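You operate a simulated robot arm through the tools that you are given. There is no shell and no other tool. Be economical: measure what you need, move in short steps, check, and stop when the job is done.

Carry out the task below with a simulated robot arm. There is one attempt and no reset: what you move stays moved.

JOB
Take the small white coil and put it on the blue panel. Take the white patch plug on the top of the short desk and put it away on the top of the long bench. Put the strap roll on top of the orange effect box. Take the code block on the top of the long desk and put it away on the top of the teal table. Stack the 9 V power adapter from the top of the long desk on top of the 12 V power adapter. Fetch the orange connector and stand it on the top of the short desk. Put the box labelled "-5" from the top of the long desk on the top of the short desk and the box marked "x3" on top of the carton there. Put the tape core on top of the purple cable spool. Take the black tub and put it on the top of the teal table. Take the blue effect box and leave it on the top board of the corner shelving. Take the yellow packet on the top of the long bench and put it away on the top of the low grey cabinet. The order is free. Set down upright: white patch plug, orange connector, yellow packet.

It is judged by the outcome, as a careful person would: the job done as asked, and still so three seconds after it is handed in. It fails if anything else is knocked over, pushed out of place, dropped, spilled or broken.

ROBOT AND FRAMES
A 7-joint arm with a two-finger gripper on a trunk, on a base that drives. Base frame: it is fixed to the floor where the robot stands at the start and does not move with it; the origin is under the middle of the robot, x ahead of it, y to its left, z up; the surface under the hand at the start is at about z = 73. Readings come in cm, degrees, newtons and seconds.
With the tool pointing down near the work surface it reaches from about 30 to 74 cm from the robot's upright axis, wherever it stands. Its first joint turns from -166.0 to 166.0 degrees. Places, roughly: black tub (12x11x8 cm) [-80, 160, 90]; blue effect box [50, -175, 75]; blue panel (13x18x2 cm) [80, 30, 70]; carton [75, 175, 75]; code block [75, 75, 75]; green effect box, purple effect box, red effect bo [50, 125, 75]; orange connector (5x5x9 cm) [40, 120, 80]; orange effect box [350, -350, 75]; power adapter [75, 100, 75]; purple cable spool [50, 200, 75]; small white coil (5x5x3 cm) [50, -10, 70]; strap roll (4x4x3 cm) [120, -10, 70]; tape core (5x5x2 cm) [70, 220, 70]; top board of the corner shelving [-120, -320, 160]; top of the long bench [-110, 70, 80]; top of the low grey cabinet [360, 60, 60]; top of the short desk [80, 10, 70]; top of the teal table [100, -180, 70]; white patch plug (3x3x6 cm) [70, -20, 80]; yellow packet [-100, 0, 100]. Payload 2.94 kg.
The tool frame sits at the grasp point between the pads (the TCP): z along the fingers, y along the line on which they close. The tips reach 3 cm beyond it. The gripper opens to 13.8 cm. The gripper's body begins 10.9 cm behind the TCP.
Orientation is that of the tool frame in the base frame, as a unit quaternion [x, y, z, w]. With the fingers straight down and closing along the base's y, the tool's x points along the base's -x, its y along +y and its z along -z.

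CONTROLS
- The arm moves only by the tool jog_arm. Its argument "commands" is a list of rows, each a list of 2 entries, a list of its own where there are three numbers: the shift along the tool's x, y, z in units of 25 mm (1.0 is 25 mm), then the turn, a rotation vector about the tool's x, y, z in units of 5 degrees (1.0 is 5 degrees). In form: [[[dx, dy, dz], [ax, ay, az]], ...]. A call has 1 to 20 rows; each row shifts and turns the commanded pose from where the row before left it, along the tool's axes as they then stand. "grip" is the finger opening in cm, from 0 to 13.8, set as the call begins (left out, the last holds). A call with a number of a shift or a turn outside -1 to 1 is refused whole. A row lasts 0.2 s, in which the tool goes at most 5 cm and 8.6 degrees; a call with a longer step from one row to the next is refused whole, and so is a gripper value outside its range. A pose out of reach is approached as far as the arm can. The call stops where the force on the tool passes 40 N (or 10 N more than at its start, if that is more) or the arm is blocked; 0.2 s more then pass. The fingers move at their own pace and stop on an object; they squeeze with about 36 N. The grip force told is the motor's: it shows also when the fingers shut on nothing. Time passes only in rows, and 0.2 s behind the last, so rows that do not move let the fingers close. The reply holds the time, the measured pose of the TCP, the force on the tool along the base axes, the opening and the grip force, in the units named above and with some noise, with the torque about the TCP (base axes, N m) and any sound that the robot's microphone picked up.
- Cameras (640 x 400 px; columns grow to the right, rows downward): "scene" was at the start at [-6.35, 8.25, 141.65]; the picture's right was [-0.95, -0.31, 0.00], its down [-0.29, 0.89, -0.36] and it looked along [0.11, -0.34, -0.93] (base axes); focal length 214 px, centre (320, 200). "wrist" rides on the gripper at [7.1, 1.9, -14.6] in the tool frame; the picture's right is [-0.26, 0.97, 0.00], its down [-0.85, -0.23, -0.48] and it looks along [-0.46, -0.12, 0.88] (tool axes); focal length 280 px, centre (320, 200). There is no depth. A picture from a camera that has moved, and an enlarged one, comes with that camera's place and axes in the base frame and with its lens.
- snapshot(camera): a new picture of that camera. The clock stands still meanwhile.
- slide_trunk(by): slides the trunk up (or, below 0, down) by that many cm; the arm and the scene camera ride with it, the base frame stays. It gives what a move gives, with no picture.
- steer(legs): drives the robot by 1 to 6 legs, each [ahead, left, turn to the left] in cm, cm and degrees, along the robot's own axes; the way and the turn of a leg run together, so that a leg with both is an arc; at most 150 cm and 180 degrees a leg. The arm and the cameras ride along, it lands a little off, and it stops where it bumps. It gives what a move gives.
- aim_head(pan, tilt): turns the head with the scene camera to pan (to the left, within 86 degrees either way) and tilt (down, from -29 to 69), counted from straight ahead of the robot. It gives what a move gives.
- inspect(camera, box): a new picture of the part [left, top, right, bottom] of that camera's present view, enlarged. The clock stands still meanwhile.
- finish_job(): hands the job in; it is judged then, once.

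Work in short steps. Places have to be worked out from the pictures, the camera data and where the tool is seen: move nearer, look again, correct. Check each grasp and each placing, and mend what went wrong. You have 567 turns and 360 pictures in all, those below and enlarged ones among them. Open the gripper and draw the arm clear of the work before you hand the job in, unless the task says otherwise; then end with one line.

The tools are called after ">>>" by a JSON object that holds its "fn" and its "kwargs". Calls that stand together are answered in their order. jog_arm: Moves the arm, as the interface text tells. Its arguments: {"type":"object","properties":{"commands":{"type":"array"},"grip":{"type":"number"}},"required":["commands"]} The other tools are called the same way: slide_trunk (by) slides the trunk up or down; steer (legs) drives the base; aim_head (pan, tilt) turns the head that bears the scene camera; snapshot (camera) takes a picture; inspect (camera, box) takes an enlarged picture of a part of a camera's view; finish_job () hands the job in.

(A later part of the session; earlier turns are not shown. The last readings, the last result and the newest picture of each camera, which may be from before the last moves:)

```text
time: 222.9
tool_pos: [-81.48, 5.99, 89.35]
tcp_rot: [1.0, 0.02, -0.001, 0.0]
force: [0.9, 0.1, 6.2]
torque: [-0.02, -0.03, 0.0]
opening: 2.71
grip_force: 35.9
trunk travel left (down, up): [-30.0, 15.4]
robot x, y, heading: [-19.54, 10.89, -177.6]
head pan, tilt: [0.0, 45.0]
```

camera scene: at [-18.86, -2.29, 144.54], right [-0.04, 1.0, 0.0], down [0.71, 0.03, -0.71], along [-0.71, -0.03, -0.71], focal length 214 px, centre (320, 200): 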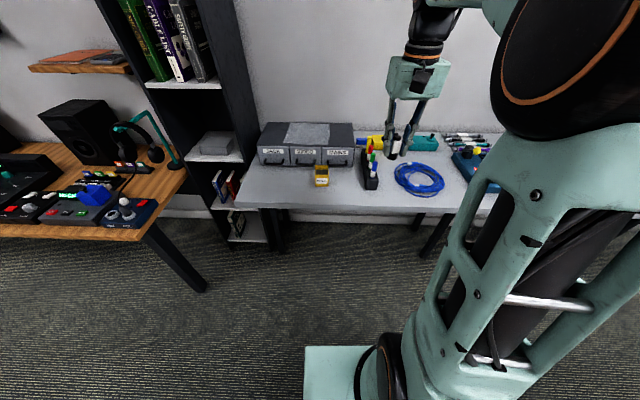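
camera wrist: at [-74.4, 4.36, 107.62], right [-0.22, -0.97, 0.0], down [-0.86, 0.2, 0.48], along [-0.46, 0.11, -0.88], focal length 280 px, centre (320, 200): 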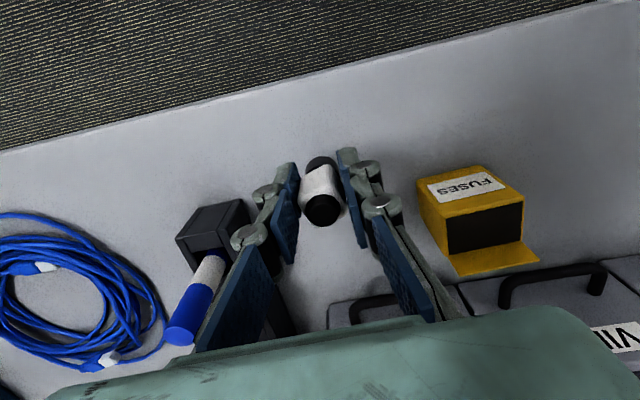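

Contact; bench top z≈84.9. Release and rise.

>>> {"fn": "jog_arm", "kwargs": {"commands": [[[0, 0, 0], [0, 0, 0]], [[0, 0, 0], [0, 0, 0]], [[0, 0, -0.3], [0, 0, 0]], [[0, 0, -1], [0, 0, 0]], [[0, 0, -1], [0, 0, 0]], [[0, 0, -1], [0, 0, 0]], [[0, 0, -1], [0, 0, 0]], [[0, 0, -1], [0, 0, 0]], [[0, 0, -1], [0, 0, 0]]], "grip": 5.5}}

>>> {"fn": "snapshot", "kwargs": {"camera": "wrist"}}

>>> {"fn": "inspect", "kwargs": {"camera": "scene", "box": [280, 140, 440, 240]}}

```text
time: 224.9
tool_pos: [-81.28, 5.9, 105.1]
tcp_rot: [1.0, 0.02, 0.0, 0.0]
force: [0.0, -0.5, 0.0]
torque: [0.0, -0.02, -0.04]
opening: 5.52
grip_force: 0.1
trunk travel left (down, up): [-30.0, 15.4]
robot x, y, heading: [-19.14, 11.36, -177.9]
head pan, tilt: [0.0, 45.0]
```

```text
270 pictures are left
camera wrist: at [-74.19, 4.24, 119.8], right [-0.22, -0.97, 0.0], down [-0.86, 0.2, 0.48], along [-0.46, 0.11, -0.88], focal length 280 px, centre (320, 200)
```

wrist: 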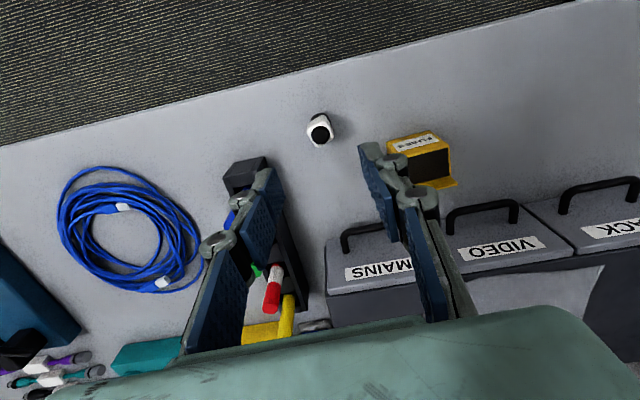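

```text
4.00 times, centred on (360, 190) of scene
camera zoom: at [-18.84, -2.29, 144.53], right [-0.04, 1.0, 0.0], down [0.71, 0.03, -0.71], along [-0.71, -0.03, -0.71], focal length 858 px, centre (160, 240)
```

zoom: 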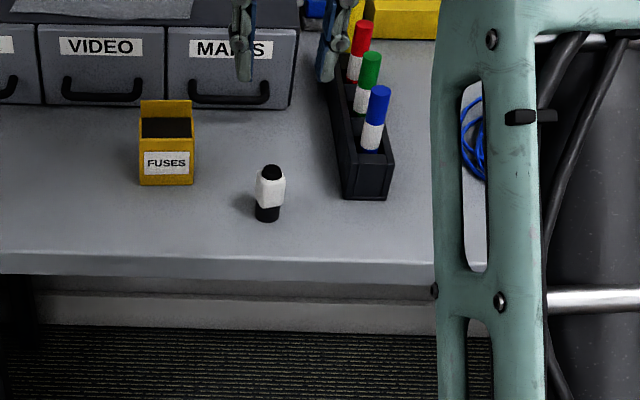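

Plug stands. Now go to the black tub at the bench's far end (drive to my right).

>>> {"fn": "jog_arm", "kwargs": {"commands": [[[0.5, 0, -1], [0, 0, 0]], [[0.8, 0, -1], [0, 0, 0]], [[0.8, 0, -1], [0, 0, 0]], [[0.8, 0, -1], [0, 0, 0]], [[0.8, 0, -1], [0, 0, 0]], [[0.8, 0, -1], [0, 0, 0]]]}}

>>> {"fn": "steer", "kwargs": {"legs": [[0, -138, -2]]}}

>>> {"fn": "snapshot", "kwargs": {"camera": "scene"}}

>>> {"fn": "snapshot", "kwargs": {"camera": "wrist"}}

```text
time: 226.3
tool_pos: [-70.0, 6.34, 120.27]
tcp_rot: [1.0, 0.02, 0.001, 0.0]
force: [-0.1, 0.1, -0.2]
torque: [0.05, 0.0, -0.01]
opening: 5.52
grip_force: 0.0
trunk travel left (down, up): [-30.0, 15.4]
robot x, y, heading: [-19.04, 11.32, -177.4]
head pan, tilt: [0.0, 45.0]
```

```text
time: 238.5
tool_pos: [-73.08, 145.25, 120.11]
tcp_rot: [1.0, 0.003, 0.0, 0.0]
force: [0.2, 0.0, -0.4]
torque: [-0.02, -0.01, -0.01]
opening: 5.52
grip_force: 0.1
trunk travel left (down, up): [-30.0, 15.4]
robot x, y, heading: [-21.85, 148.37, -179.8]
head pan, tilt: [0.0, 45.0]
```

```text
268 pictures are left
camera scene: at [-22.16, 134.81, 144.53], right [0.0, 1.0, 0.0], down [0.71, 0.0, -0.71], along [-0.71, 0.0, -0.71], focal length 214 px, centre (320, 200)
```

scene: 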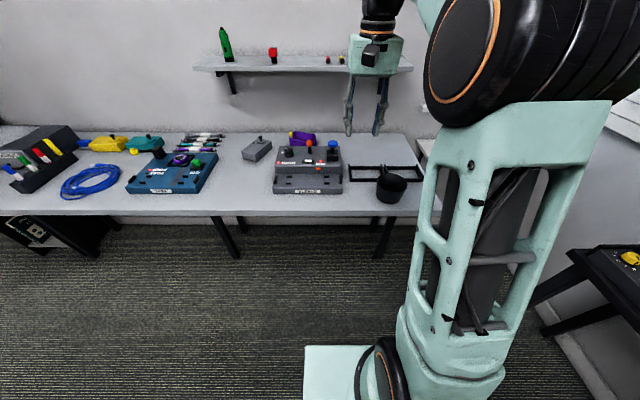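

```text
267 pictures are left
camera wrist: at [-65.93, 143.33, 134.81], right [-0.26, -0.97, 0.0], down [-0.85, 0.23, 0.48], along [-0.46, 0.12, -0.88], focal length 280 px, centre (320, 200)
```

wrist: 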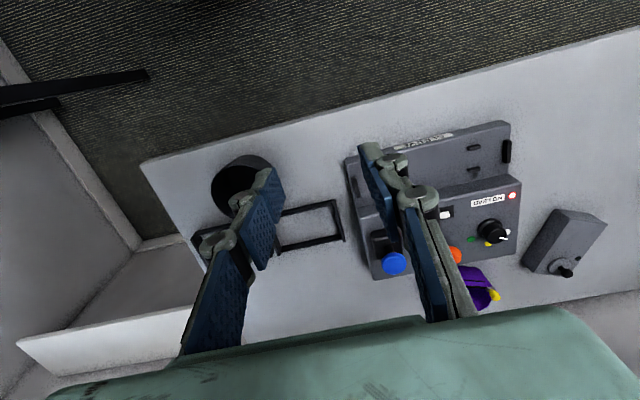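

>>> {"fn": "inspect", "kwargs": {"camera": "scene", "box": [330, 140, 430, 220]}}

>>> {"fn": "inspect", "kwargs": {"camera": "wrist", "box": [150, 130, 370, 280]}}

```text
5.00 times, centred on (380, 180) of scene
camera zoom: at [-22.16, 134.81, 144.53], right [0.0, 1.0, 0.0], down [0.71, 0.0, -0.71], along [-0.71, 0.0, -0.71], focal length 1072 px, centre (20, 300)
```

zoom: 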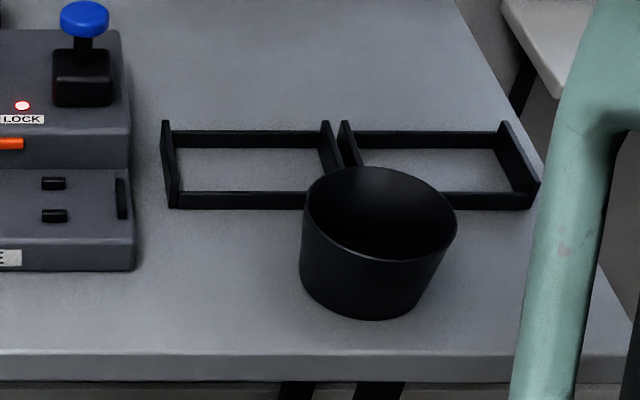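

```text
2.67 times, centred on (260, 205) of wrist
camera zoom: at [-65.93, 143.33, 134.81], right [-0.26, -0.97, 0.0], down [-0.85, 0.23, 0.48], along [-0.46, 0.12, -0.88], focal length 748 px, centre (480, 187)
```

zoom: 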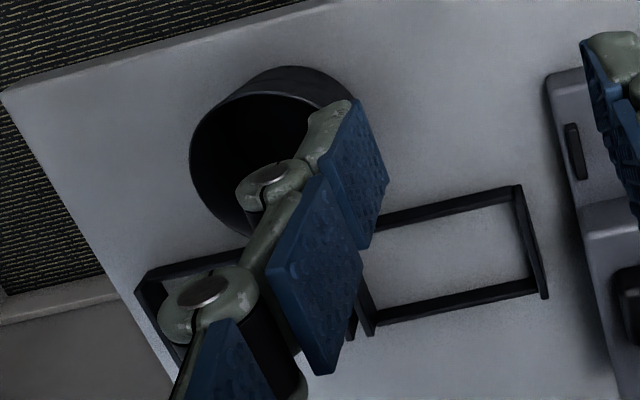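

The tub is round, rim centre ≈(−82.7,161.6), rim z≈93. Open wide, hover and check.

>>> {"fn": "jog_arm", "kwargs": {"commands": [[[-0.549, -0.934, 0.8], [0, 0, 0]], [[-0.549, -0.934, 0.8], [0, 0, 0]], [[-0.549, -0.934, 0.8], [0, 0, 0]], [[-0.549, -0.934, 0.8], [0, 0, 0]], [[-0.549, -0.934, 0.8], [0, 0, 0]], [[-0.549, -0.934, 0.8], [0, 0, 0]], [[-0.549, -0.934, 0.8], [0, 0, 0]], [[0, 0, 0], [0, 0, 0]]], "grip": 13.8}}

>>> {"fn": "snapshot", "kwargs": {"camera": "wrist"}}

>>> {"fn": "inspect", "kwargs": {"camera": "scene", "box": [320, 130, 440, 220]}}

```text
time: 240.3
tool_pos: [-82.71, 161.58, 106.09]
tcp_rot: [1.0, 0.003, 0.001, 0.0]
force: [-0.7, 0.2, -0.6]
torque: [0.04, -0.02, 0.02]
opening: 13.82
grip_force: 0.0
trunk travel left (down, up): [-30.0, 15.4]
robot x, y, heading: [-21.76, 148.13, -180.0]
head pan, tilt: [0.0, 45.0]
```

```text
264 pictures are left
camera wrist: at [-75.56, 159.67, 120.73], right [-0.26, -0.97, 0.0], down [-0.85, 0.23, 0.48], along [-0.46, 0.12, -0.88], focal length 280 px, centre (320, 200)
```

wrist: 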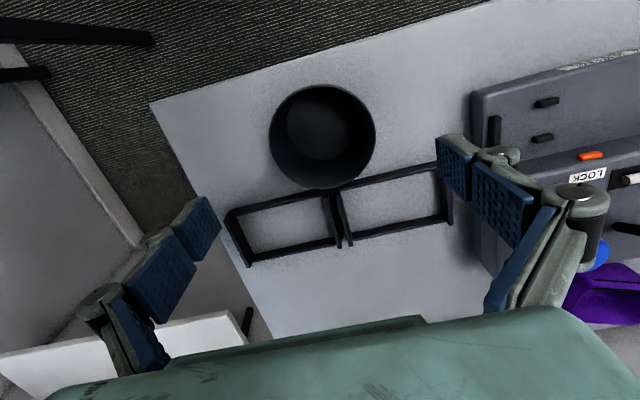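

```text
4.44 times, centred on (380, 175) of scene
camera zoom: at [-22.17, 134.82, 144.53], right [0.0, 1.0, 0.0], down [0.71, 0.0, -0.71], along [-0.71, 0.0, -0.71], focal length 953 px, centre (53, 311)
```

zoom: 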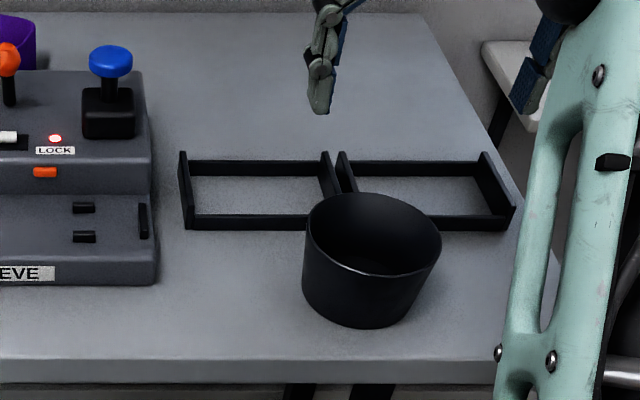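

Rim centre ≈(−83.1,161.4). Descend to z≈90.5 around the rim and close.

>>> {"fn": "jog_arm", "kwargs": {"commands": [[[-0.16, 0.08, 0.24], [0, 0, 0]], [[0, 0, 1], [0, 0, 0]], [[0, 0, 1], [0, 0, 0]], [[0, 0, 1], [0, 0, 0]], [[0, 0, 1], [0, 0, 0]], [[0, 0, 1], [0, 0, 0]], [[0, 0, 1], [0, 0, 0]], [[0, 0, 0], [0, 0, 0]]]}}

>>> {"fn": "jog_arm", "kwargs": {"commands": [[[0, 0, 0], [0, 0, 0]], [[0, 0, 0], [0, 0, 0]], [[0, 0, 0], [0, 0, 0]], [[0, 0, 0], [0, 0, 0]]], "grip": 9}}

>>> {"fn": "inspect", "kwargs": {"camera": "scene", "box": [320, 130, 440, 220]}}

>>> {"fn": "snapshot", "kwargs": {"camera": "wrist"}}

```text
time: 242.1
tool_pos: [-82.89, 161.33, 90.46]
tcp_rot: [1.0, 0.003, 0.0, 0.0]
force: [-0.2, -0.1, -0.3]
torque: [-0.02, -0.03, 0.01]
opening: 13.82
grip_force: 0.0
trunk travel left (down, up): [-30.0, 15.4]
robot x, y, heading: [-21.8, 148.22, -179.8]
head pan, tilt: [0.0, 45.0]
```

```text
time: 243.1
tool_pos: [-83.03, 161.28, 90.48]
tcp_rot: [1.0, 0.003, 0.0, -0.001]
force: [-1.1, -0.2, -0.1]
torque: [0.08, 0.02, -0.01]
opening: 10.9
grip_force: 36.4
trunk travel left (down, up): [-30.0, 15.4]
robot x, y, heading: [-22.15, 148.05, -179.7]
head pan, tilt: [0.0, 45.0]
```

```text
4.44 times, centred on (380, 175) of scene
camera zoom: at [-22.16, 134.81, 144.53], right [0.0, 1.0, 0.0], down [0.71, 0.0, -0.71], along [-0.71, 0.0, -0.71], focal length 953 px, centre (53, 311)
```

zoom: 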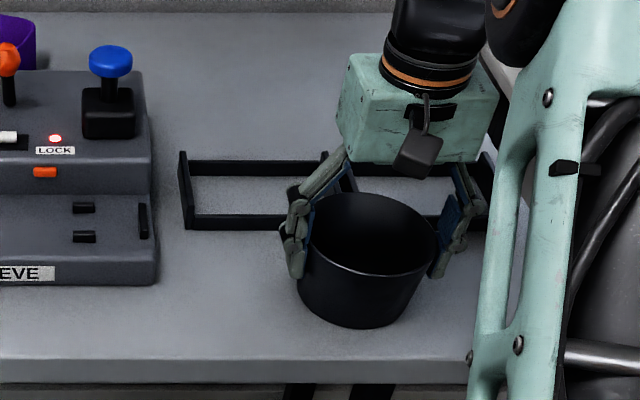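

```text
261 pictures are left
camera wrist: at [-75.92, 159.37, 105.14], right [-0.26, -0.97, 0.0], down [-0.85, 0.23, 0.48], along [-0.46, 0.12, -0.88], focal length 280 px, centre (320, 200)
```

wrist: 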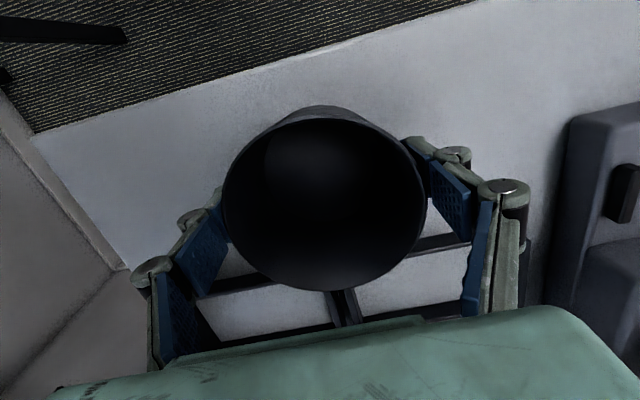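

Grip 10.9 cm. Lift gently and check hold.

>>> {"fn": "jog_arm", "kwargs": {"commands": [[[0, 0, -0.4], [0, 0, 0]], [[0, 0, -0.6], [0, 0, 0]], [[0, 0, -0.8], [0, 0, 0]], [[0, 0, -0.8], [0, 0, 0]], [[0, 0, -0.8], [0, 0, 0]], [[0, 0, -0.8], [0, 0, 0]], [[0.4, 0, -0.8], [0, 0, 0]], [[0.6, 0, -0.8], [0, 0, 0]], [[0.6, 0, -0.8], [0, 0, 0]], [[0.6, 0, -0.8], [0, 0, 0]], [[0.8, 0, -0.8], [0, 0, 0]], [[0.8, 0, -0.8], [0, 0, 0]], [[0.8, 0, -0.8], [0, 0, 0]], [[0.8, 0, -0.6], [0, 0, 0]], [[0, 0, 0], [0, 0, 0]]]}}

>>> {"fn": "snapshot", "kwargs": {"camera": "scene"}}

```text
time: 246.3
tool_pos: [-69.75, 161.6, 116.62]
tcp_rot: [1.0, 0.002, 0.0, 0.0]
force: [0.3, -0.5, -1.1]
torque: [0.03, -0.01, 0.0]
opening: 10.92
grip_force: 35.7
trunk travel left (down, up): [-30.0, 15.4]
robot x, y, heading: [-22.14, 148.12, -179.8]
head pan, tilt: [0.0, 45.0]
```

```text
260 pictures are left
camera scene: at [-22.17, 134.81, 144.53], right [0.0, 1.0, 0.0], down [0.71, 0.0, -0.71], along [-0.71, 0.0, -0.71], focal length 214 px, centre (320, 200)
```

scene: 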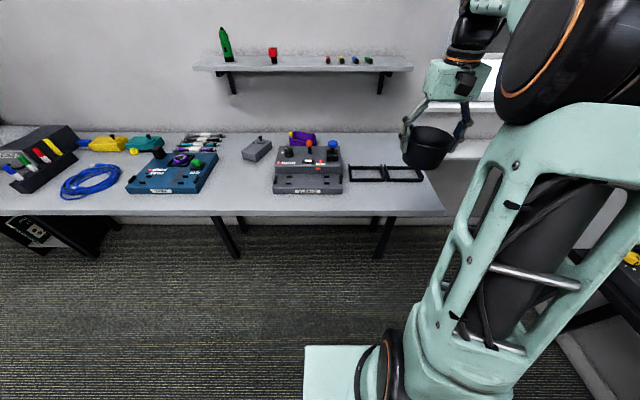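

Tub held. Turn and drive down the aisle toward the teal table, in stages.

>>> {"fn": "steer", "kwargs": {"legs": [[12, 0, 0], [-12, 0, 0]]}}

```text
time: 248.4
tool_pos: [-69.89, 161.2, 116.72]
tcp_rot: [1.0, 0.005, -0.001, -0.001]
force: [1.1, -0.4, -0.5]
torque: [0.03, 0.01, -0.01]
opening: 10.88
grip_force: 36.1
trunk travel left (down, up): [-30.0, 15.4]
robot x, y, heading: [-21.84, 147.95, -179.5]
head pan, tilt: [0.0, 45.0]
```

>>> {"fn": "steer", "kwargs": {"legs": [[0, 0, 89.5], [140, 0, 0]]}}

>>> {"fn": "aim_head", "kwargs": {"pan": 0, "tilt": 25}}

>>> {"fn": "snapshot", "kwargs": {"camera": "scene"}}

```text
time: 259.1
tool_pos: [-40.06, -38.97, 116.76]
tcp_rot: [0.716, 0.698, 0.0, 0.001]
force: [-0.2, 0.4, -2.3]
torque: [0.01, 0.0, -0.04]
opening: 10.82
grip_force: 36.3
trunk travel left (down, up): [-30.0, 15.4]
robot x, y, heading: [-25.57, 8.49, -91.7]
head pan, tilt: [0.0, 45.0]
```

```text
time: 260.0
tool_pos: [-40.0, -39.16, 116.58]
tcp_rot: [0.717, 0.697, 0.0, 0.0]
force: [1.0, 0.1, -0.7]
torque: [0.03, 0.0, 0.01]
opening: 10.8
grip_force: 36.3
trunk travel left (down, up): [-30.0, 15.4]
robot x, y, heading: [-25.31, 8.12, -91.7]
head pan, tilt: [0.0, 25.0]
```

```text
259 pictures are left
camera scene: at [-11.97, 6.69, 147.58], right [-1.0, 0.03, 0.0], down [0.01, 0.42, -0.91], along [-0.03, -0.91, -0.42], focal length 214 px, centre (320, 200)
```

scene: 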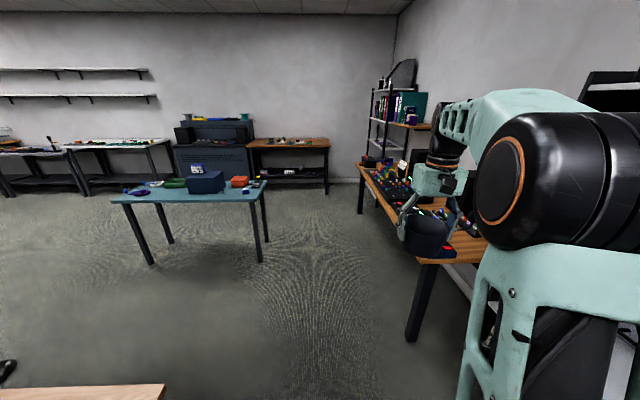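

Clear path. Ahead 92 then left toward the teal table.

>>> {"fn": "steer", "kwargs": {"legs": [[92, 10, 1.7], [0, 95, 0]]}}

>>> {"fn": "aim_head", "kwargs": {"pan": 0, "tilt": 40}}

>>> {"fn": "snapshot", "kwargs": {"camera": "scene"}}

```text
time: 273.1
tool_pos: [66.42, -128.8, 116.49]
tcp_rot: [0.703, 0.711, 0.0, -0.001]
force: [0.6, -0.7, -1.3]
torque: [0.0, 0.0, 0.02]
opening: 10.76
grip_force: 35.5
trunk travel left (down, up): [-30.0, 15.4]
robot x, y, heading: [79.01, -81.08, -89.4]
head pan, tilt: [0.0, 25.0]
```

```text
time: 273.9
tool_pos: [66.3, -128.74, 116.54]
tcp_rot: [0.703, 0.711, 0.0, 0.0]
force: [0.0, -0.2, -0.4]
torque: [0.0, 0.0, 0.0]
opening: 10.73
grip_force: 36.2
trunk travel left (down, up): [-30.0, 15.4]
robot x, y, heading: [79.82, -81.21, -89.5]
head pan, tilt: [0.0, 40.0]
```

```text
258 pictures are left
camera scene: at [92.68, -81.17, 145.26], right [-1.0, -0.01, 0.0], down [-0.01, 0.64, -0.77], along [0.01, -0.77, -0.64], focal length 214 px, centre (320, 200)
```

scene: 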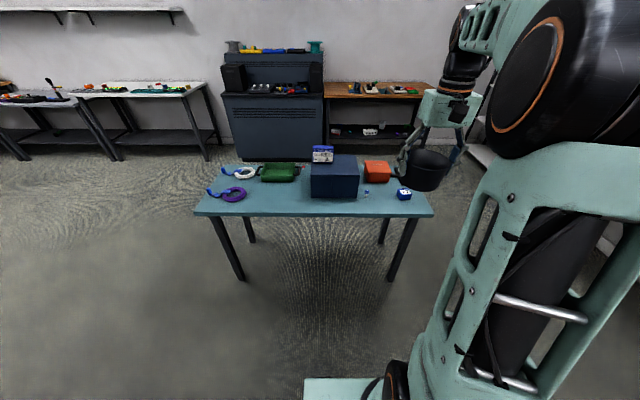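

>>> {"fn": "inspect", "kwargs": {"camera": "scene", "box": [180, 90, 500, 240]}}

>>> {"fn": "snapshot", "kwargs": {"camera": "wrist"}}

```text
2.00 times, centred on (340, 165) of scene
camera zoom: at [92.68, -81.17, 145.26], right [-1.0, -0.01, 0.0], down [-0.01, 0.64, -0.77], along [0.01, -0.77, -0.64], focal length 429 px, centre (280, 270)
```

zoom: 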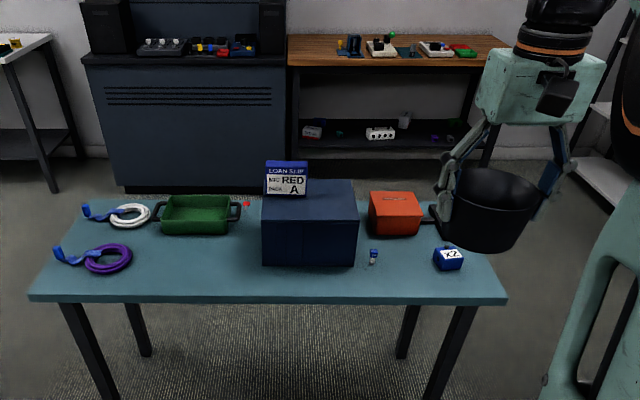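

```text
256 pictures are left
camera wrist: at [68.2, -121.6, 131.2], right [0.97, -0.25, 0.0], down [-0.22, -0.85, 0.48], along [-0.12, -0.46, -0.88], focal length 280 px, centre (320, 200)
```

wrist: 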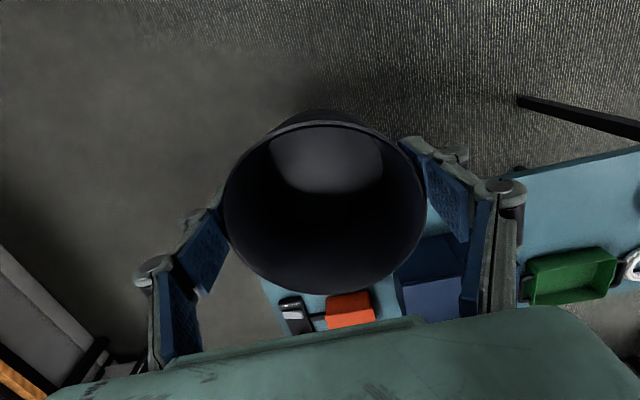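

Teal table top at z≈70; free gap at (116,−173). Drive left/ahead to it.

>>> {"fn": "steer", "kwargs": {"legs": [[0, 33, 0], [26, 0, 0]]}}

>>> {"fn": "snapshot", "kwargs": {"camera": "scene"}}

>>> {"fn": "snapshot", "kwargs": {"camera": "wrist"}}

```text
time: 278.8
tool_pos: [99.11, -153.95, 116.51]
tcp_rot: [0.705, 0.709, -0.001, 0.0]
force: [-0.6, 0.4, -1.4]
torque: [0.02, 0.01, 0.01]
opening: 10.76
grip_force: 36.2
trunk travel left (down, up): [-30.0, 15.4]
robot x, y, heading: [112.15, -106.21, -89.6]
head pan, tilt: [0.0, 40.0]
```

```text
255 pictures are left
camera scene: at [125.7, -106.63, 145.26], right [-1.0, -0.01, 0.0], down [0.0, 0.64, -0.77], along [0.0, -0.77, -0.64], focal length 214 px, centre (320, 200)
```

scene: 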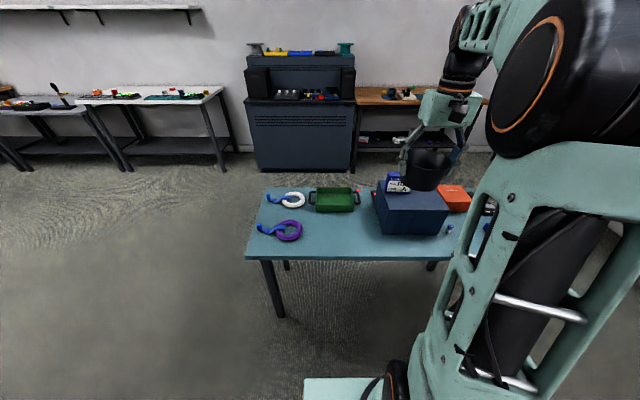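

```text
254 pictures are left
camera wrist: at [101.01, -146.93, 131.19], right [0.97, -0.26, 0.0], down [-0.23, -0.85, 0.48], along [-0.12, -0.46, -0.88], focal length 280 px, centre (320, 200)
```

wrist: 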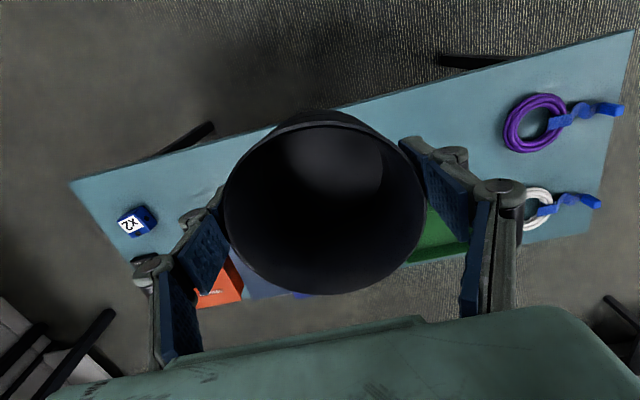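

Move laterally over the gap (115.5,−172), then down to z≈86.

>>> {"fn": "jog_arm", "kwargs": {"commands": [[[-0.905, 0.815, 0], [0, 0, 0]], [[-0.905, 0.815, 0], [0, 0, 0]], [[-0.905, 0.815, 0], [0, 0, 0]], [[-0.905, 0.815, 0], [0, 0, 0]], [[-0.905, 0.815, 0], [0, 0, 0]], [[-0.905, 0.815, 0], [0, 0, 0]], [[-0.905, 0.815, 0], [0, 0, 0]], [[-0.905, 0.815, 0], [0, 0, 0]], [[0, 0, 1], [0, 0, 0]], [[0, 0, 1], [0, 0, 0]], [[0, 0, 1], [0, 0, 0]], [[0, 0, 1], [0, 0, 0]], [[0, 0, 1], [0, 0, 0]], [[0, 0, 1], [0, 0, 0]], [[0, 0, 1], [0, 0, 0]], [[0, 0, 1], [0, 0, 0]], [[0, 0, 0], [0, 0, 0]]]}}

>>> {"fn": "inspect", "kwargs": {"camera": "scene", "box": [240, 140, 480, 280]}}

>>> {"fn": "snapshot", "kwargs": {"camera": "wrist"}}

```text
time: 282.4
tool_pos: [114.95, -171.07, 96.43]
tcp_rot: [0.705, 0.709, 0.001, 0.001]
force: [0.0, 0.2, -2.0]
torque: [0.02, -0.02, -0.01]
opening: 10.67
grip_force: 36.7
out of reach, approached as far as the arm can: row 8
trunk travel left (down, up): [-30.0, 15.4]
robot x, y, heading: [112.13, -106.44, -89.7]
head pan, tilt: [0.0, 40.0]
```

```text
2.67 times, centred on (360, 210) of scene
camera zoom: at [125.71, -106.6, 145.26], right [-1.0, -0.01, 0.0], down [0.0, 0.64, -0.77], along [0.0, -0.77, -0.64], focal length 572 px, centre (213, 173)
```

zoom: 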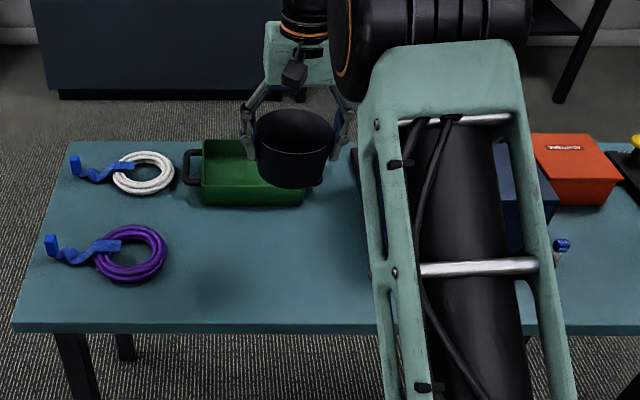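

```text
252 pictures are left
camera wrist: at [116.79, -163.94, 110.98], right [0.97, -0.26, 0.0], down [-0.23, -0.85, 0.48], along [-0.12, -0.46, -0.88], focal length 280 px, centre (320, 200)
```

wrist: 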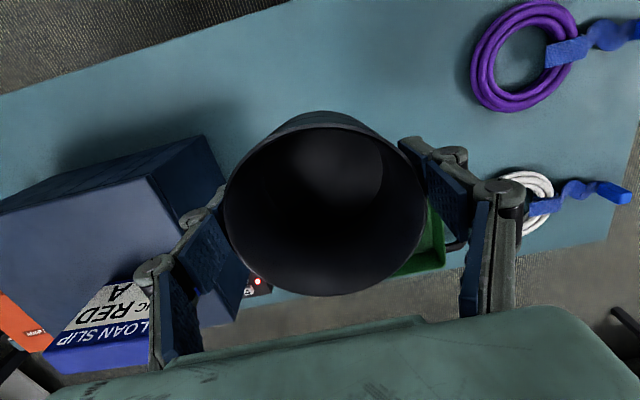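

Clear of all neighbours. Descend to z≈78.

>>> {"fn": "jog_arm", "kwargs": {"commands": [[[0, 0, 1], [0, 0, 0]], [[0, 0, 1], [0, 0, 0]], [[0, 0, 1], [0, 0, 0]], [[0, 0, 1], [0, 0, 0]], [[0, 0, 1], [0, 0, 0]], [[0, 0, 1], [0, 0, 0]], [[0, 0, 0.8], [0, 0, 0]], [[0, 0, 0.3], [0, 0, 0]], [[0, 0, 0], [0, 0, 0]]]}}

>>> {"fn": "inspect", "kwargs": {"camera": "scene", "box": [280, 160, 400, 240]}}

```text
time: 284.4
tool_pos: [115.03, -171.27, 78.52]
tcp_rot: [0.705, 0.71, 0.001, 0.0]
force: [0.2, -0.3, -0.5]
torque: [0.04, 0.03, 0.01]
opening: 10.73
grip_force: 35.9
trunk travel left (down, up): [-30.0, 15.4]
robot x, y, heading: [112.55, -106.32, -89.7]
head pan, tilt: [0.0, 40.0]
```

```text
5.00 times, centred on (340, 200) of scene
camera zoom: at [125.7, -106.6, 145.26], right [-1.0, -0.01, 0.0], down [0.0, 0.64, -0.77], along [0.0, -0.77, -0.64], focal length 1072 px, centre (220, 200)
```

zoom: 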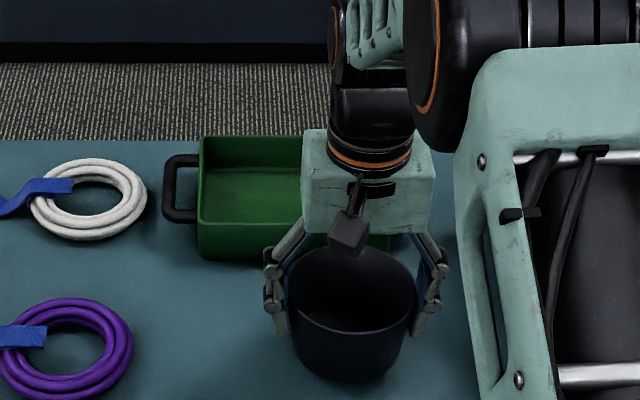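

>>> {"fn": "jog_arm", "kwargs": {"commands": [[[0, 0, 0.3], [0, 0, 0]], [[0, 0, 0.3], [0, 0, 0]], [[0, 0, 0], [0, 0, 0]]]}}

>>> {"fn": "jog_arm", "kwargs": {"commands": [[[0, 0, 0.2], [0, 0, 0]], [[0, 0, 0], [0, 0, 0]]]}}

>>> {"fn": "jog_arm", "kwargs": {"commands": [[[0, 0, 0.15], [0, 0, 0]], [[0, 0, 0], [0, 0, 0]]]}}

>>> {"fn": "inspect", "kwargs": {"camera": "scene", "box": [320, 190, 380, 240]}}

```text
time: 285.2
tool_pos: [114.9, -171.12, 77.35]
tcp_rot: [0.705, 0.71, -0.001, 0.002]
force: [0.3, 1.8, 8.8]
torque: [-0.45, -0.14, 0.01]
opening: 10.69
grip_force: 35.9
trunk travel left (down, up): [-30.0, 15.4]
robot x, y, heading: [112.39, -106.39, -89.8]
head pan, tilt: [0.0, 40.0]
```

```text
time: 285.8
tool_pos: [115.0, -171.1, 77.06]
tcp_rot: [0.704, 0.71, -0.003, 0.003]
force: [-0.5, 1.8, 27.1]
torque: [-0.1, 0.01, -0.09]
opening: 10.65
grip_force: 35.6
trunk travel left (down, up): [-30.0, 15.4]
robot x, y, heading: [112.33, -106.2, -89.6]
head pan, tilt: [0.0, 40.0]
```

```text
time: 286.2
tool_pos: [114.98, -171.37, 76.98]
tcp_rot: [0.705, 0.709, -0.004, 0.004]
force: [-0.3, 2.1, 18.2]
torque: [0.58, -0.04, 0.02]
opening: 10.68
grip_force: 36.0
trunk travel left (down, up): [-30.0, 15.4]
robot x, y, heading: [112.71, -106.08, -89.8]
head pan, tilt: [0.0, 40.0]
stopped in row 2: the force on the tool passed its limit at 41 N (the readings are from after the stop); the commanded pose is now the measured one
```

```text
8.00 times, centred on (350, 215) of scene
camera zoom: at [125.69, -106.32, 145.24], right [-1.0, -0.01, 0.0], down [0.0, 0.64, -0.77], along [0.0, -0.77, -0.64], focal length 1716 px, centre (80, 80)
```

zoom: 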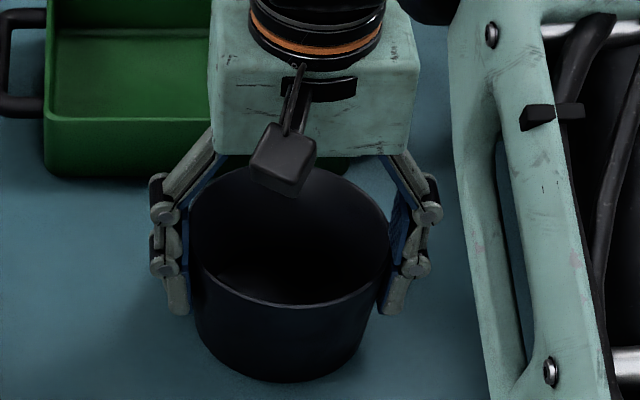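

On the table (z≈71.5). Open and rise straight.

>>> {"fn": "jog_arm", "kwargs": {"commands": [[[0, 0, -0.1], [0, 0, 0]], [[0, 0, 0], [0, 0, 0]]]}}

>>> {"fn": "jog_arm", "kwargs": {"commands": [[[0, 0, 0], [0, 0, 0]], [[0, 0, 0], [0, 0, 0]], [[0, 0, 0], [0, 0, 0]], [[0, 0, -0.5], [0, 0, 0]], [[0, 0, -1], [0, 0, 0]], [[0, 0, -1], [0, 0, 0]], [[0, 0, -1], [0, 0, 0]], [[0, 0, -1], [0, 0, 0]], [[0, 0, -1], [0, 0, 0]], [[0, 0, -1], [0, 0, 0]], [[0, 0, -1], [0, 0, 0]], [[0, 0, -1], [0, 0, 0]]], "grip": 13.6}}

>>> {"fn": "inspect", "kwargs": {"camera": "scene", "box": [240, 140, 480, 280]}}

```text
time: 286.8
tool_pos: [114.85, -171.42, 77.01]
tcp_rot: [0.705, 0.709, -0.003, 0.003]
force: [0.3, -4.1, 12.4]
torque: [-0.3, -0.03, -0.05]
opening: 10.6
grip_force: 36.4
trunk travel left (down, up): [-30.0, 15.4]
robot x, y, heading: [111.98, -106.03, -89.6]
head pan, tilt: [0.0, 40.0]
```

```text
time: 289.4
tool_pos: [114.85, -171.35, 98.18]
tcp_rot: [0.705, 0.71, -0.002, 0.001]
force: [-0.8, 1.2, 0.7]
torque: [0.01, 0.0, -0.02]
opening: 13.62
grip_force: 0.1
trunk travel left (down, up): [-30.0, 15.4]
robot x, y, heading: [112.48, -106.39, -89.8]
head pan, tilt: [0.0, 40.0]
```

```text
2.67 times, centred on (360, 210) of scene
camera zoom: at [125.7, -106.58, 145.26], right [-1.0, -0.01, 0.0], down [0.0, 0.64, -0.77], along [0.0, -0.77, -0.64], focal length 572 px, centre (213, 173)
```

zoom: 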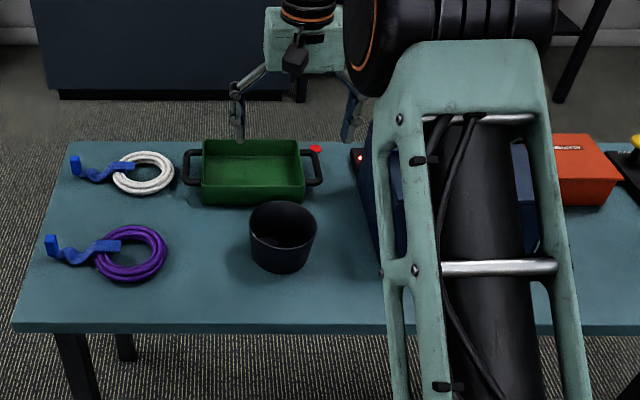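

Tub is in place. Next the blue "x2" effect box near (49,−172): raise, retract, drive right.

>>> {"fn": "jog_arm", "kwargs": {"commands": [[[0, 0, -1], [0, 0, 0]], [[0.6, 0, -1], [0, 0, 0]], [[0.8, 0, -1], [0, 0, 0]], [[0.8, 0, -1], [0, 0, 0]], [[0.8, 0, -1], [0, 0, 0]], [[0.8, 0, -1], [0, 0, 0]], [[0.8, 0, -1], [0, 0, 0]], [[0.8, 0, -1], [0, 0, 0]]], "grip": 9}}

>>> {"fn": "steer", "kwargs": {"legs": [[0, -60, 0]]}}

>>> {"fn": "inspect", "kwargs": {"camera": "scene", "box": [220, 140, 460, 280]}}

>>> {"fn": "snapshot", "kwargs": {"camera": "wrist"}}

```text
time: 291.2
tool_pos: [114.73, -157.54, 118.3]
tcp_rot: [0.705, 0.709, -0.002, 0.002]
force: [0.1, 0.2, -0.5]
torque: [-0.02, 0.01, 0.02]
opening: 9.01
grip_force: 0.1
trunk travel left (down, up): [-30.0, 15.4]
robot x, y, heading: [111.97, -106.36, -89.7]
head pan, tilt: [0.0, 40.0]
```

```text
time: 297.0
tool_pos: [52.52, -157.29, 118.12]
tcp_rot: [0.712, 0.702, -0.002, 0.001]
force: [-0.1, -0.2, -0.1]
torque: [-0.02, 0.02, 0.02]
opening: 9.01
grip_force: 0.0
trunk travel left (down, up): [-30.0, 15.4]
robot x, y, heading: [50.79, -105.84, -91.1]
head pan, tilt: [0.0, 40.0]
```

```text
2.67 times, centred on (340, 210) of scene
camera zoom: at [64.49, -106.57, 145.26], right [-1.0, 0.01, 0.0], down [0.01, 0.64, -0.77], along [-0.01, -0.77, -0.64], focal length 572 px, centre (267, 173)
```

zoom: 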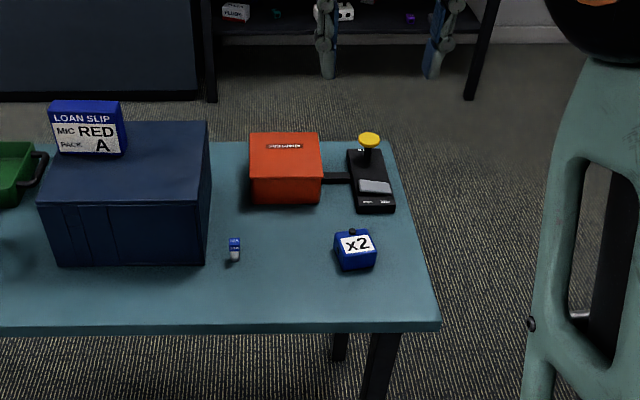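

```text
247 pictures are left
camera wrist: at [54.55, -150.17, 132.7], right [0.96, -0.27, 0.0], down [-0.24, -0.84, 0.48], along [-0.13, -0.46, -0.88], focal length 280 px, centre (320, 200)
```

wrist: 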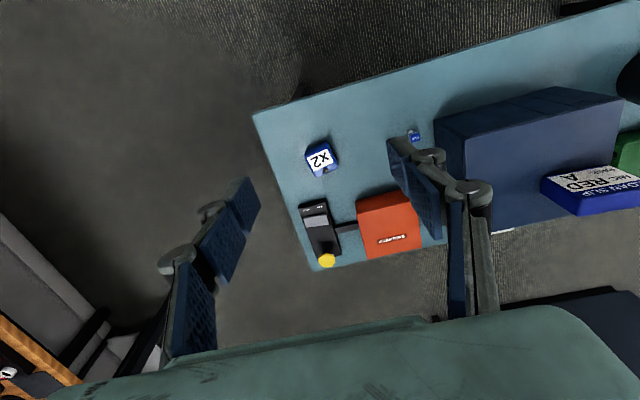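

Before grasping, look at the corner shelving to decide the grasp orientation.

>>> {"fn": "aim_head", "kwargs": {"pan": -38, "tilt": 5}}

>>> {"fn": "snapshot", "kwargs": {"camera": "scene"}}

```text
time: 298.1
tool_pos: [52.62, -157.28, 118.0]
tcp_rot: [0.712, 0.702, -0.002, 0.001]
force: [0.3, -0.1, -0.5]
torque: [-0.01, 0.01, -0.01]
opening: 8.99
grip_force: 0.0
trunk travel left (down, up): [-30.0, 15.4]
robot x, y, heading: [50.93, -106.0, -90.7]
head pan, tilt: [-38.0, 5.0]
```

```text
246 pictures are left
camera scene: at [58.86, -105.23, 150.83], right [-0.78, 0.63, 0.0], down [0.06, 0.07, -1.0], along [-0.62, -0.78, -0.09], focal length 214 px, centre (320, 200)
```

scene: 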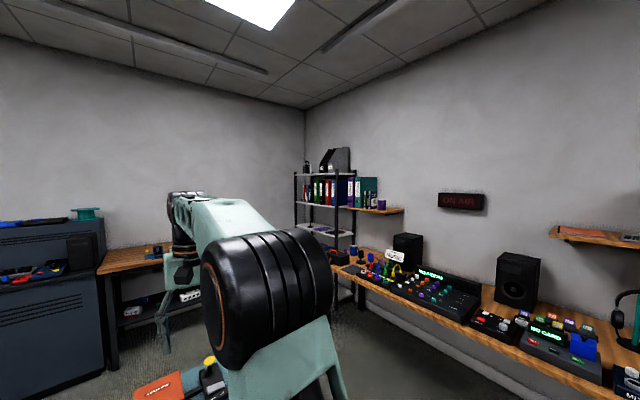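

>>> {"fn": "inspect", "kwargs": {"camera": "scene", "box": [270, 130, 420, 280]}}

```text
2.67 times, centred on (345, 205) of scene
camera zoom: at [58.86, -105.23, 150.83], right [-0.78, 0.63, 0.0], down [0.06, 0.07, -1.0], along [-0.62, -0.78, -0.09], focal length 572 px, centre (253, 187)
```

zoom: 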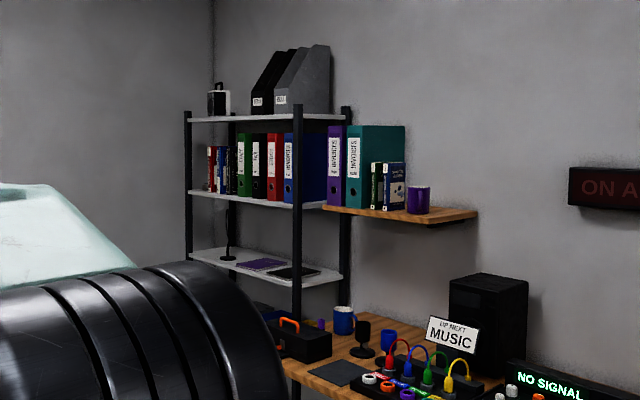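

The top board is at z≈160. Test how high the tool can go pointing straight down: raise trunk fully and jog up.

>>> {"fn": "slide_trunk", "kwargs": {"by": 15.4}}

>>> {"fn": "jog_arm", "kwargs": {"commands": [[[0, 0, -1], [0, 0, 0]], [[0, 0, -1], [0, 0, 0]], [[0, 0, -1], [0, 0, 0]], [[0, 0, -1], [0, 0, 0]], [[0, 0, -1], [0, 0, 0]], [[0, 0, -1], [0, 0, 0]], [[0, 0, -1], [0, 0, 0]], [[0, 0, -1], [0, 0, 0]], [[0, 0, -1], [0, 0, 0]], [[0, 0, -1], [0, 0, 0]], [[0, 0, -1], [0, 0, 0]], [[0, 0, -1], [0, 0, 0]], [[0, 0, -1], [0, 0, 0]], [[0, 0, -1], [0, 0, 0]], [[0, 0, -1], [0, 0, 0]], [[0, 0, -1], [0, 0, 0]]]}}

```text
time: 299.9
tool_pos: [52.37, -157.4, 133.43]
tcp_rot: [0.712, 0.702, -0.002, 0.001]
force: [-0.7, 0.3, 0.0]
torque: [-0.02, 0.06, 0.01]
opening: 8.99
grip_force: 0.1
trunk travel left (down, up): [-45.4, 0.0]
robot x, y, heading: [51.18, -106.02, -90.9]
head pan, tilt: [-38.0, 5.0]
```

```text
time: 303.3
tool_pos: [51.85, -154.3, 147.22]
tcp_rot: [0.712, 0.702, -0.002, 0.003]
force: [-0.2, -1.2, -0.1]
torque: [0.06, 0.02, -0.01]
opening: 9.02
grip_force: 0.0
out of reach, approached as far as the arm can: row 6, 7, 8, 9, 10, 11, 12, 13, 14, 15, 16
trunk travel left (down, up): [-45.4, 0.0]
robot x, y, heading: [51.36, -106.12, -90.7]
head pan, tilt: [-38.0, 5.0]
```

Straight down reaches only z≈147. So I need a tilted (forward) tool. Test the tilt reach: pitch the tool forward 60°.

>>> {"fn": "jog_arm", "kwargs": {"commands": [[[0, 0, 0], [0, -1, 0]], [[0, 0, 0], [0, -1, 0]], [[0, 0, 0], [0, -1, 0]], [[0, 0, 0], [0, -1, 0]], [[0, 0, 0], [0, -1, 0]], [[0, 0, 0], [0, -1, 0]], [[0, 0, 0], [0, -1, 0]], [[0, 0, 0], [0, -1, 0]], [[0, 0, 0], [0, -1, 0]], [[0, 0, 0], [0, -1, 0]], [[0, 0, 0], [0, -1, 0]], [[0, 0, 0], [0, -1, 0]]]}}

```text
time: 305.9
tool_pos: [51.83, -154.09, 147.26]
tcp_rot: [0.615, 0.607, -0.359, 0.354]
force: [-0.2, 0.3, 0.5]
torque: [0.0, -0.03, -0.03]
opening: 9.01
grip_force: 0.0
trunk travel left (down, up): [-45.4, 0.0]
robot x, y, heading: [50.98, -105.58, -90.8]
head pan, tilt: [-38.0, 5.0]
```

>>> {"fn": "jog_arm", "kwargs": {"commands": [[[-0.693, 0, -0.4], [0, 0, 0]], [[-0.693, 0, -0.4], [0, 0, 0]], [[-0.693, 0, -0.4], [0, 0, 0]], [[-0.693, 0, -0.4], [0, 0, 0]], [[-0.693, 0, -0.4], [0, 0, 0]], [[-0.693, 0, -0.4], [0, 0, 0]], [[-0.693, 0, -0.4], [0, 0, 0]], [[-0.693, 0, -0.4], [0, 0, 0]], [[-0.693, 0, -0.4], [0, 0, 0]], [[-0.693, 0, -0.4], [0, 0, 0]], [[-0.693, 0, -0.4], [0, 0, 0]], [[-0.693, 0, -0.4], [0, 0, 0]]]}}

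```text
time: 308.5
tool_pos: [51.87, -154.2, 171.18]
tcp_rot: [0.616, 0.607, -0.357, 0.353]
force: [-0.4, 0.8, -0.7]
torque: [0.01, -0.02, 0.02]
opening: 9.02
grip_force: 0.0
trunk travel left (down, up): [-45.4, 0.0]
robot x, y, heading: [51.05, -105.79, -90.7]
head pan, tilt: [-38.0, 5.0]
```

z=171 is reachable at 48 cm out. Test reach outward at this height.

>>> {"fn": "jog_arm", "kwargs": {"commands": [[[-0.5, 0, 0.866], [0, 0, 0]], [[-0.5, 0, 0.866], [0, 0, 0]], [[-0.5, 0, 0.866], [0, 0, 0]], [[-0.5, 0, 0.866], [0, 0, 0]], [[-0.5, 0, 0.866], [0, 0, 0]], [[-0.5, 0, 0.866], [0, 0, 0]]]}}

```text
time: 309.9
tool_pos: [51.48, -169.27, 170.92]
tcp_rot: [0.616, 0.608, -0.356, 0.352]
force: [-0.1, -2.3, 0.8]
torque: [0.04, 0.02, -0.02]
opening: 9.0
grip_force: 0.1
trunk travel left (down, up): [-45.4, 0.0]
robot x, y, heading: [50.95, -105.99, -90.7]
head pan, tilt: [-38.0, 5.0]
```

Excellent: 63 cm out at z=171. I'll grasp the blue box with this tilted tool. Bring it down in front of the table first.

>>> {"fn": "jog_arm", "kwargs": {"commands": [[[0.5, 0, -0.866], [0, 0, 0]], [[0.5, 0, -0.866], [0, 0, 0]], [[0.5, 0, -0.866], [0, 0, 0]], [[0.5, 0, -0.866], [0, 0, 0]], [[0.5, 0, -0.866], [0, 0, 0]], [[0.5, 0, -0.866], [0, 0, 0]], [[0.866, 0, 0.5], [0, 0, 0]], [[0.866, 0, 0.5], [0, 0, 0]], [[0.866, 0, 0.5], [0, 0, 0]], [[0.866, 0, 0.5], [0, 0, 0]], [[0.866, 0, 0.5], [0, 0, 0]], [[0.866, 0, 0.5], [0, 0, 0]], [[0.866, 0, 0.5], [0, 0, 0]], [[0.866, 0, 0.5], [0, 0, 0]], [[0.866, 0, 0.5], [0, 0, 0]], [[0.866, 0, 0.5], [0, 0, 0]], [[0.866, 0, 0.5], [0, 0, 0]], [[0.866, 0, 0.5], [0, 0, 0]]]}}

>>> {"fn": "slide_trunk", "kwargs": {"by": -15.4}}

>>> {"fn": "jog_arm", "kwargs": {"commands": [[[0.866, 0, 0.5], [0, 0, 0]], [[0.866, 0, 0.5], [0, 0, 0]], [[0.866, 0, 0.5], [0, 0, 0]], [[0.866, 0, 0.5], [0, 0, 0]], [[0.866, 0, 0.5], [0, 0, 0]], [[0.866, 0, 0.5], [0, 0, 0]], [[0.866, 0, 0.5], [0, 0, 0]], [[0.866, 0, 0.5], [0, 0, 0]], [[0.866, 0, 0.5], [0, 0, 0]], [[0.866, 0, 0.5], [0, 0, 0]], [[0.866, 0, 0.5], [0, 0, 0]], [[0.866, 0, 0.5], [0, 0, 0]], [[0.866, 0, 0.5], [0, 0, 0]], [[0.866, 0, 0.5], [0, 0, 0]]]}}

>>> {"fn": "snapshot", "kwargs": {"camera": "wrist"}}

>>> {"fn": "aim_head", "kwargs": {"pan": 0, "tilt": 40}}

>>> {"fn": "snapshot", "kwargs": {"camera": "scene"}}

```text
time: 313.7
tool_pos: [51.8, -154.53, 141.23]
tcp_rot: [0.615, 0.607, -0.358, 0.354]
force: [-0.7, 0.0, -0.4]
torque: [-0.02, -0.02, -0.01]
opening: 8.98
grip_force: 0.0
trunk travel left (down, up): [-45.4, 0.0]
robot x, y, heading: [51.19, -105.76, -90.9]
head pan, tilt: [-38.0, 5.0]
```

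```text
time: 315.4
tool_pos: [51.99, -154.36, 125.89]
tcp_rot: [0.616, 0.607, -0.357, 0.353]
force: [0.7, 0.8, -1.0]
torque: [0.01, -0.02, 0.02]
opening: 9.02
grip_force: 0.1
trunk travel left (down, up): [-30.0, 15.4]
robot x, y, heading: [50.78, -105.97, -90.7]
head pan, tilt: [-38.0, 5.0]
```

```text
time: 318.4
tool_pos: [52.22, -159.53, 92.7]
tcp_rot: [0.616, 0.607, -0.358, 0.352]
force: [0.9, -0.2, 0.1]
torque: [-0.01, -0.02, -0.01]
opening: 8.97
grip_force: 0.0
out of reach, approached as far as the arm can: row 7, 8, 9, 10, 11, 12
trunk travel left (down, up): [-30.0, 15.4]
robot x, y, heading: [50.95, -106.17, -91.0]
head pan, tilt: [-38.0, 5.0]
```

```text
244 pictures are left
camera wrist: at [54.38, -143.27, 93.87], right [0.96, -0.14, 0.23], down [-0.23, -0.01, 0.97], along [-0.14, -0.99, -0.04], focal length 280 px, centre (320, 200)
```

wrist: 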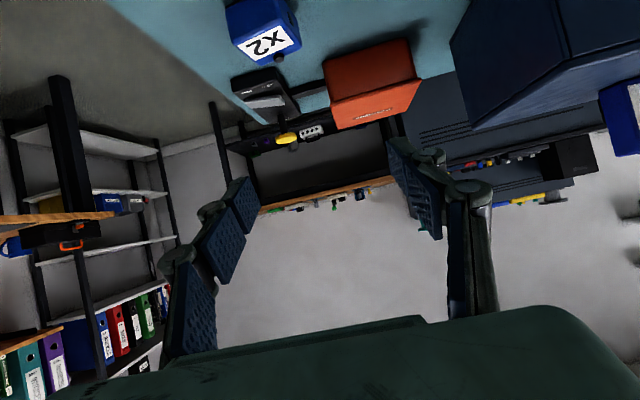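

```text
time: 319.5
tool_pos: [52.21, -159.38, 92.75]
tcp_rot: [0.617, 0.607, -0.357, 0.351]
force: [-0.1, -0.5, -0.9]
torque: [0.0, 0.0, 0.02]
opening: 8.99
grip_force: 0.2
trunk travel left (down, up): [-30.0, 15.4]
robot x, y, heading: [50.97, -106.2, -90.5]
head pan, tilt: [0.0, 40.0]
```

```text
243 pictures are left
camera scene: at [64.48, -106.58, 145.23], right [-1.0, 0.02, 0.0], down [0.01, 0.64, -0.77], along [-0.01, -0.77, -0.64], focal length 214 px, centre (320, 200)
```

scene: 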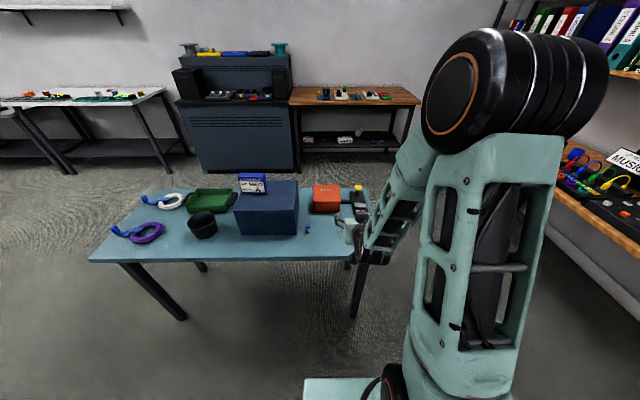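

The tilted pose needs more distance; back the robot by 10 cm.

>>> {"fn": "steer", "kwargs": {"legs": [[-10, 0, 0]]}}

>>> {"fn": "snapshot", "kwargs": {"camera": "wrist"}}

>>> {"fn": "inspect", "kwargs": {"camera": "scene", "box": [280, 140, 440, 280]}}

```text
time: 320.6
tool_pos: [52.28, -149.3, 92.83]
tcp_rot: [0.616, 0.607, -0.357, 0.352]
force: [0.3, 0.7, 0.4]
torque: [-0.03, -0.01, -0.03]
opening: 8.99
grip_force: 0.0
trunk travel left (down, up): [-30.0, 15.4]
robot x, y, heading: [51.41, -95.94, -90.8]
head pan, tilt: [0.0, 40.0]
```

```text
242 pictures are left
camera wrist: at [54.52, -133.14, 93.9], right [0.96, -0.14, 0.23], down [-0.23, -0.01, 0.97], along [-0.14, -0.99, -0.04], focal length 280 px, centre (320, 200)
```

wrist: 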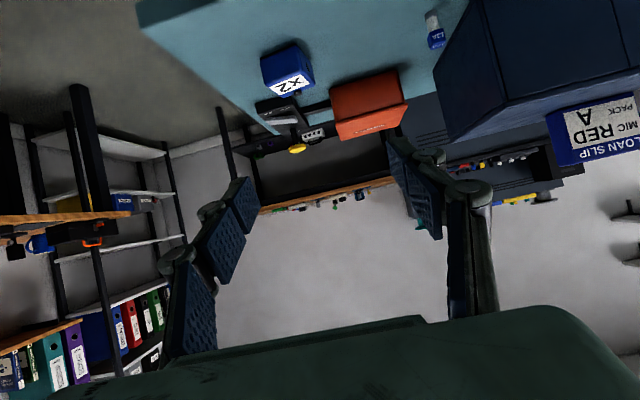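

```text
2.86 times, centred on (360, 210) of scene
camera zoom: at [64.64, -96.43, 145.23], right [-1.0, 0.01, 0.0], down [0.01, 0.64, -0.77], along [-0.01, -0.77, -0.64], focal length 613 px, centre (206, 171)
```

zoom: 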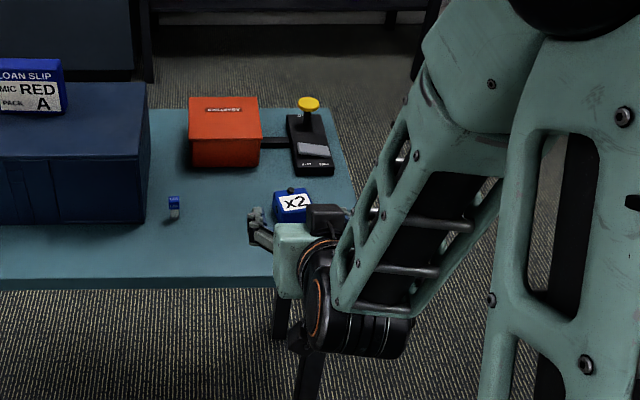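

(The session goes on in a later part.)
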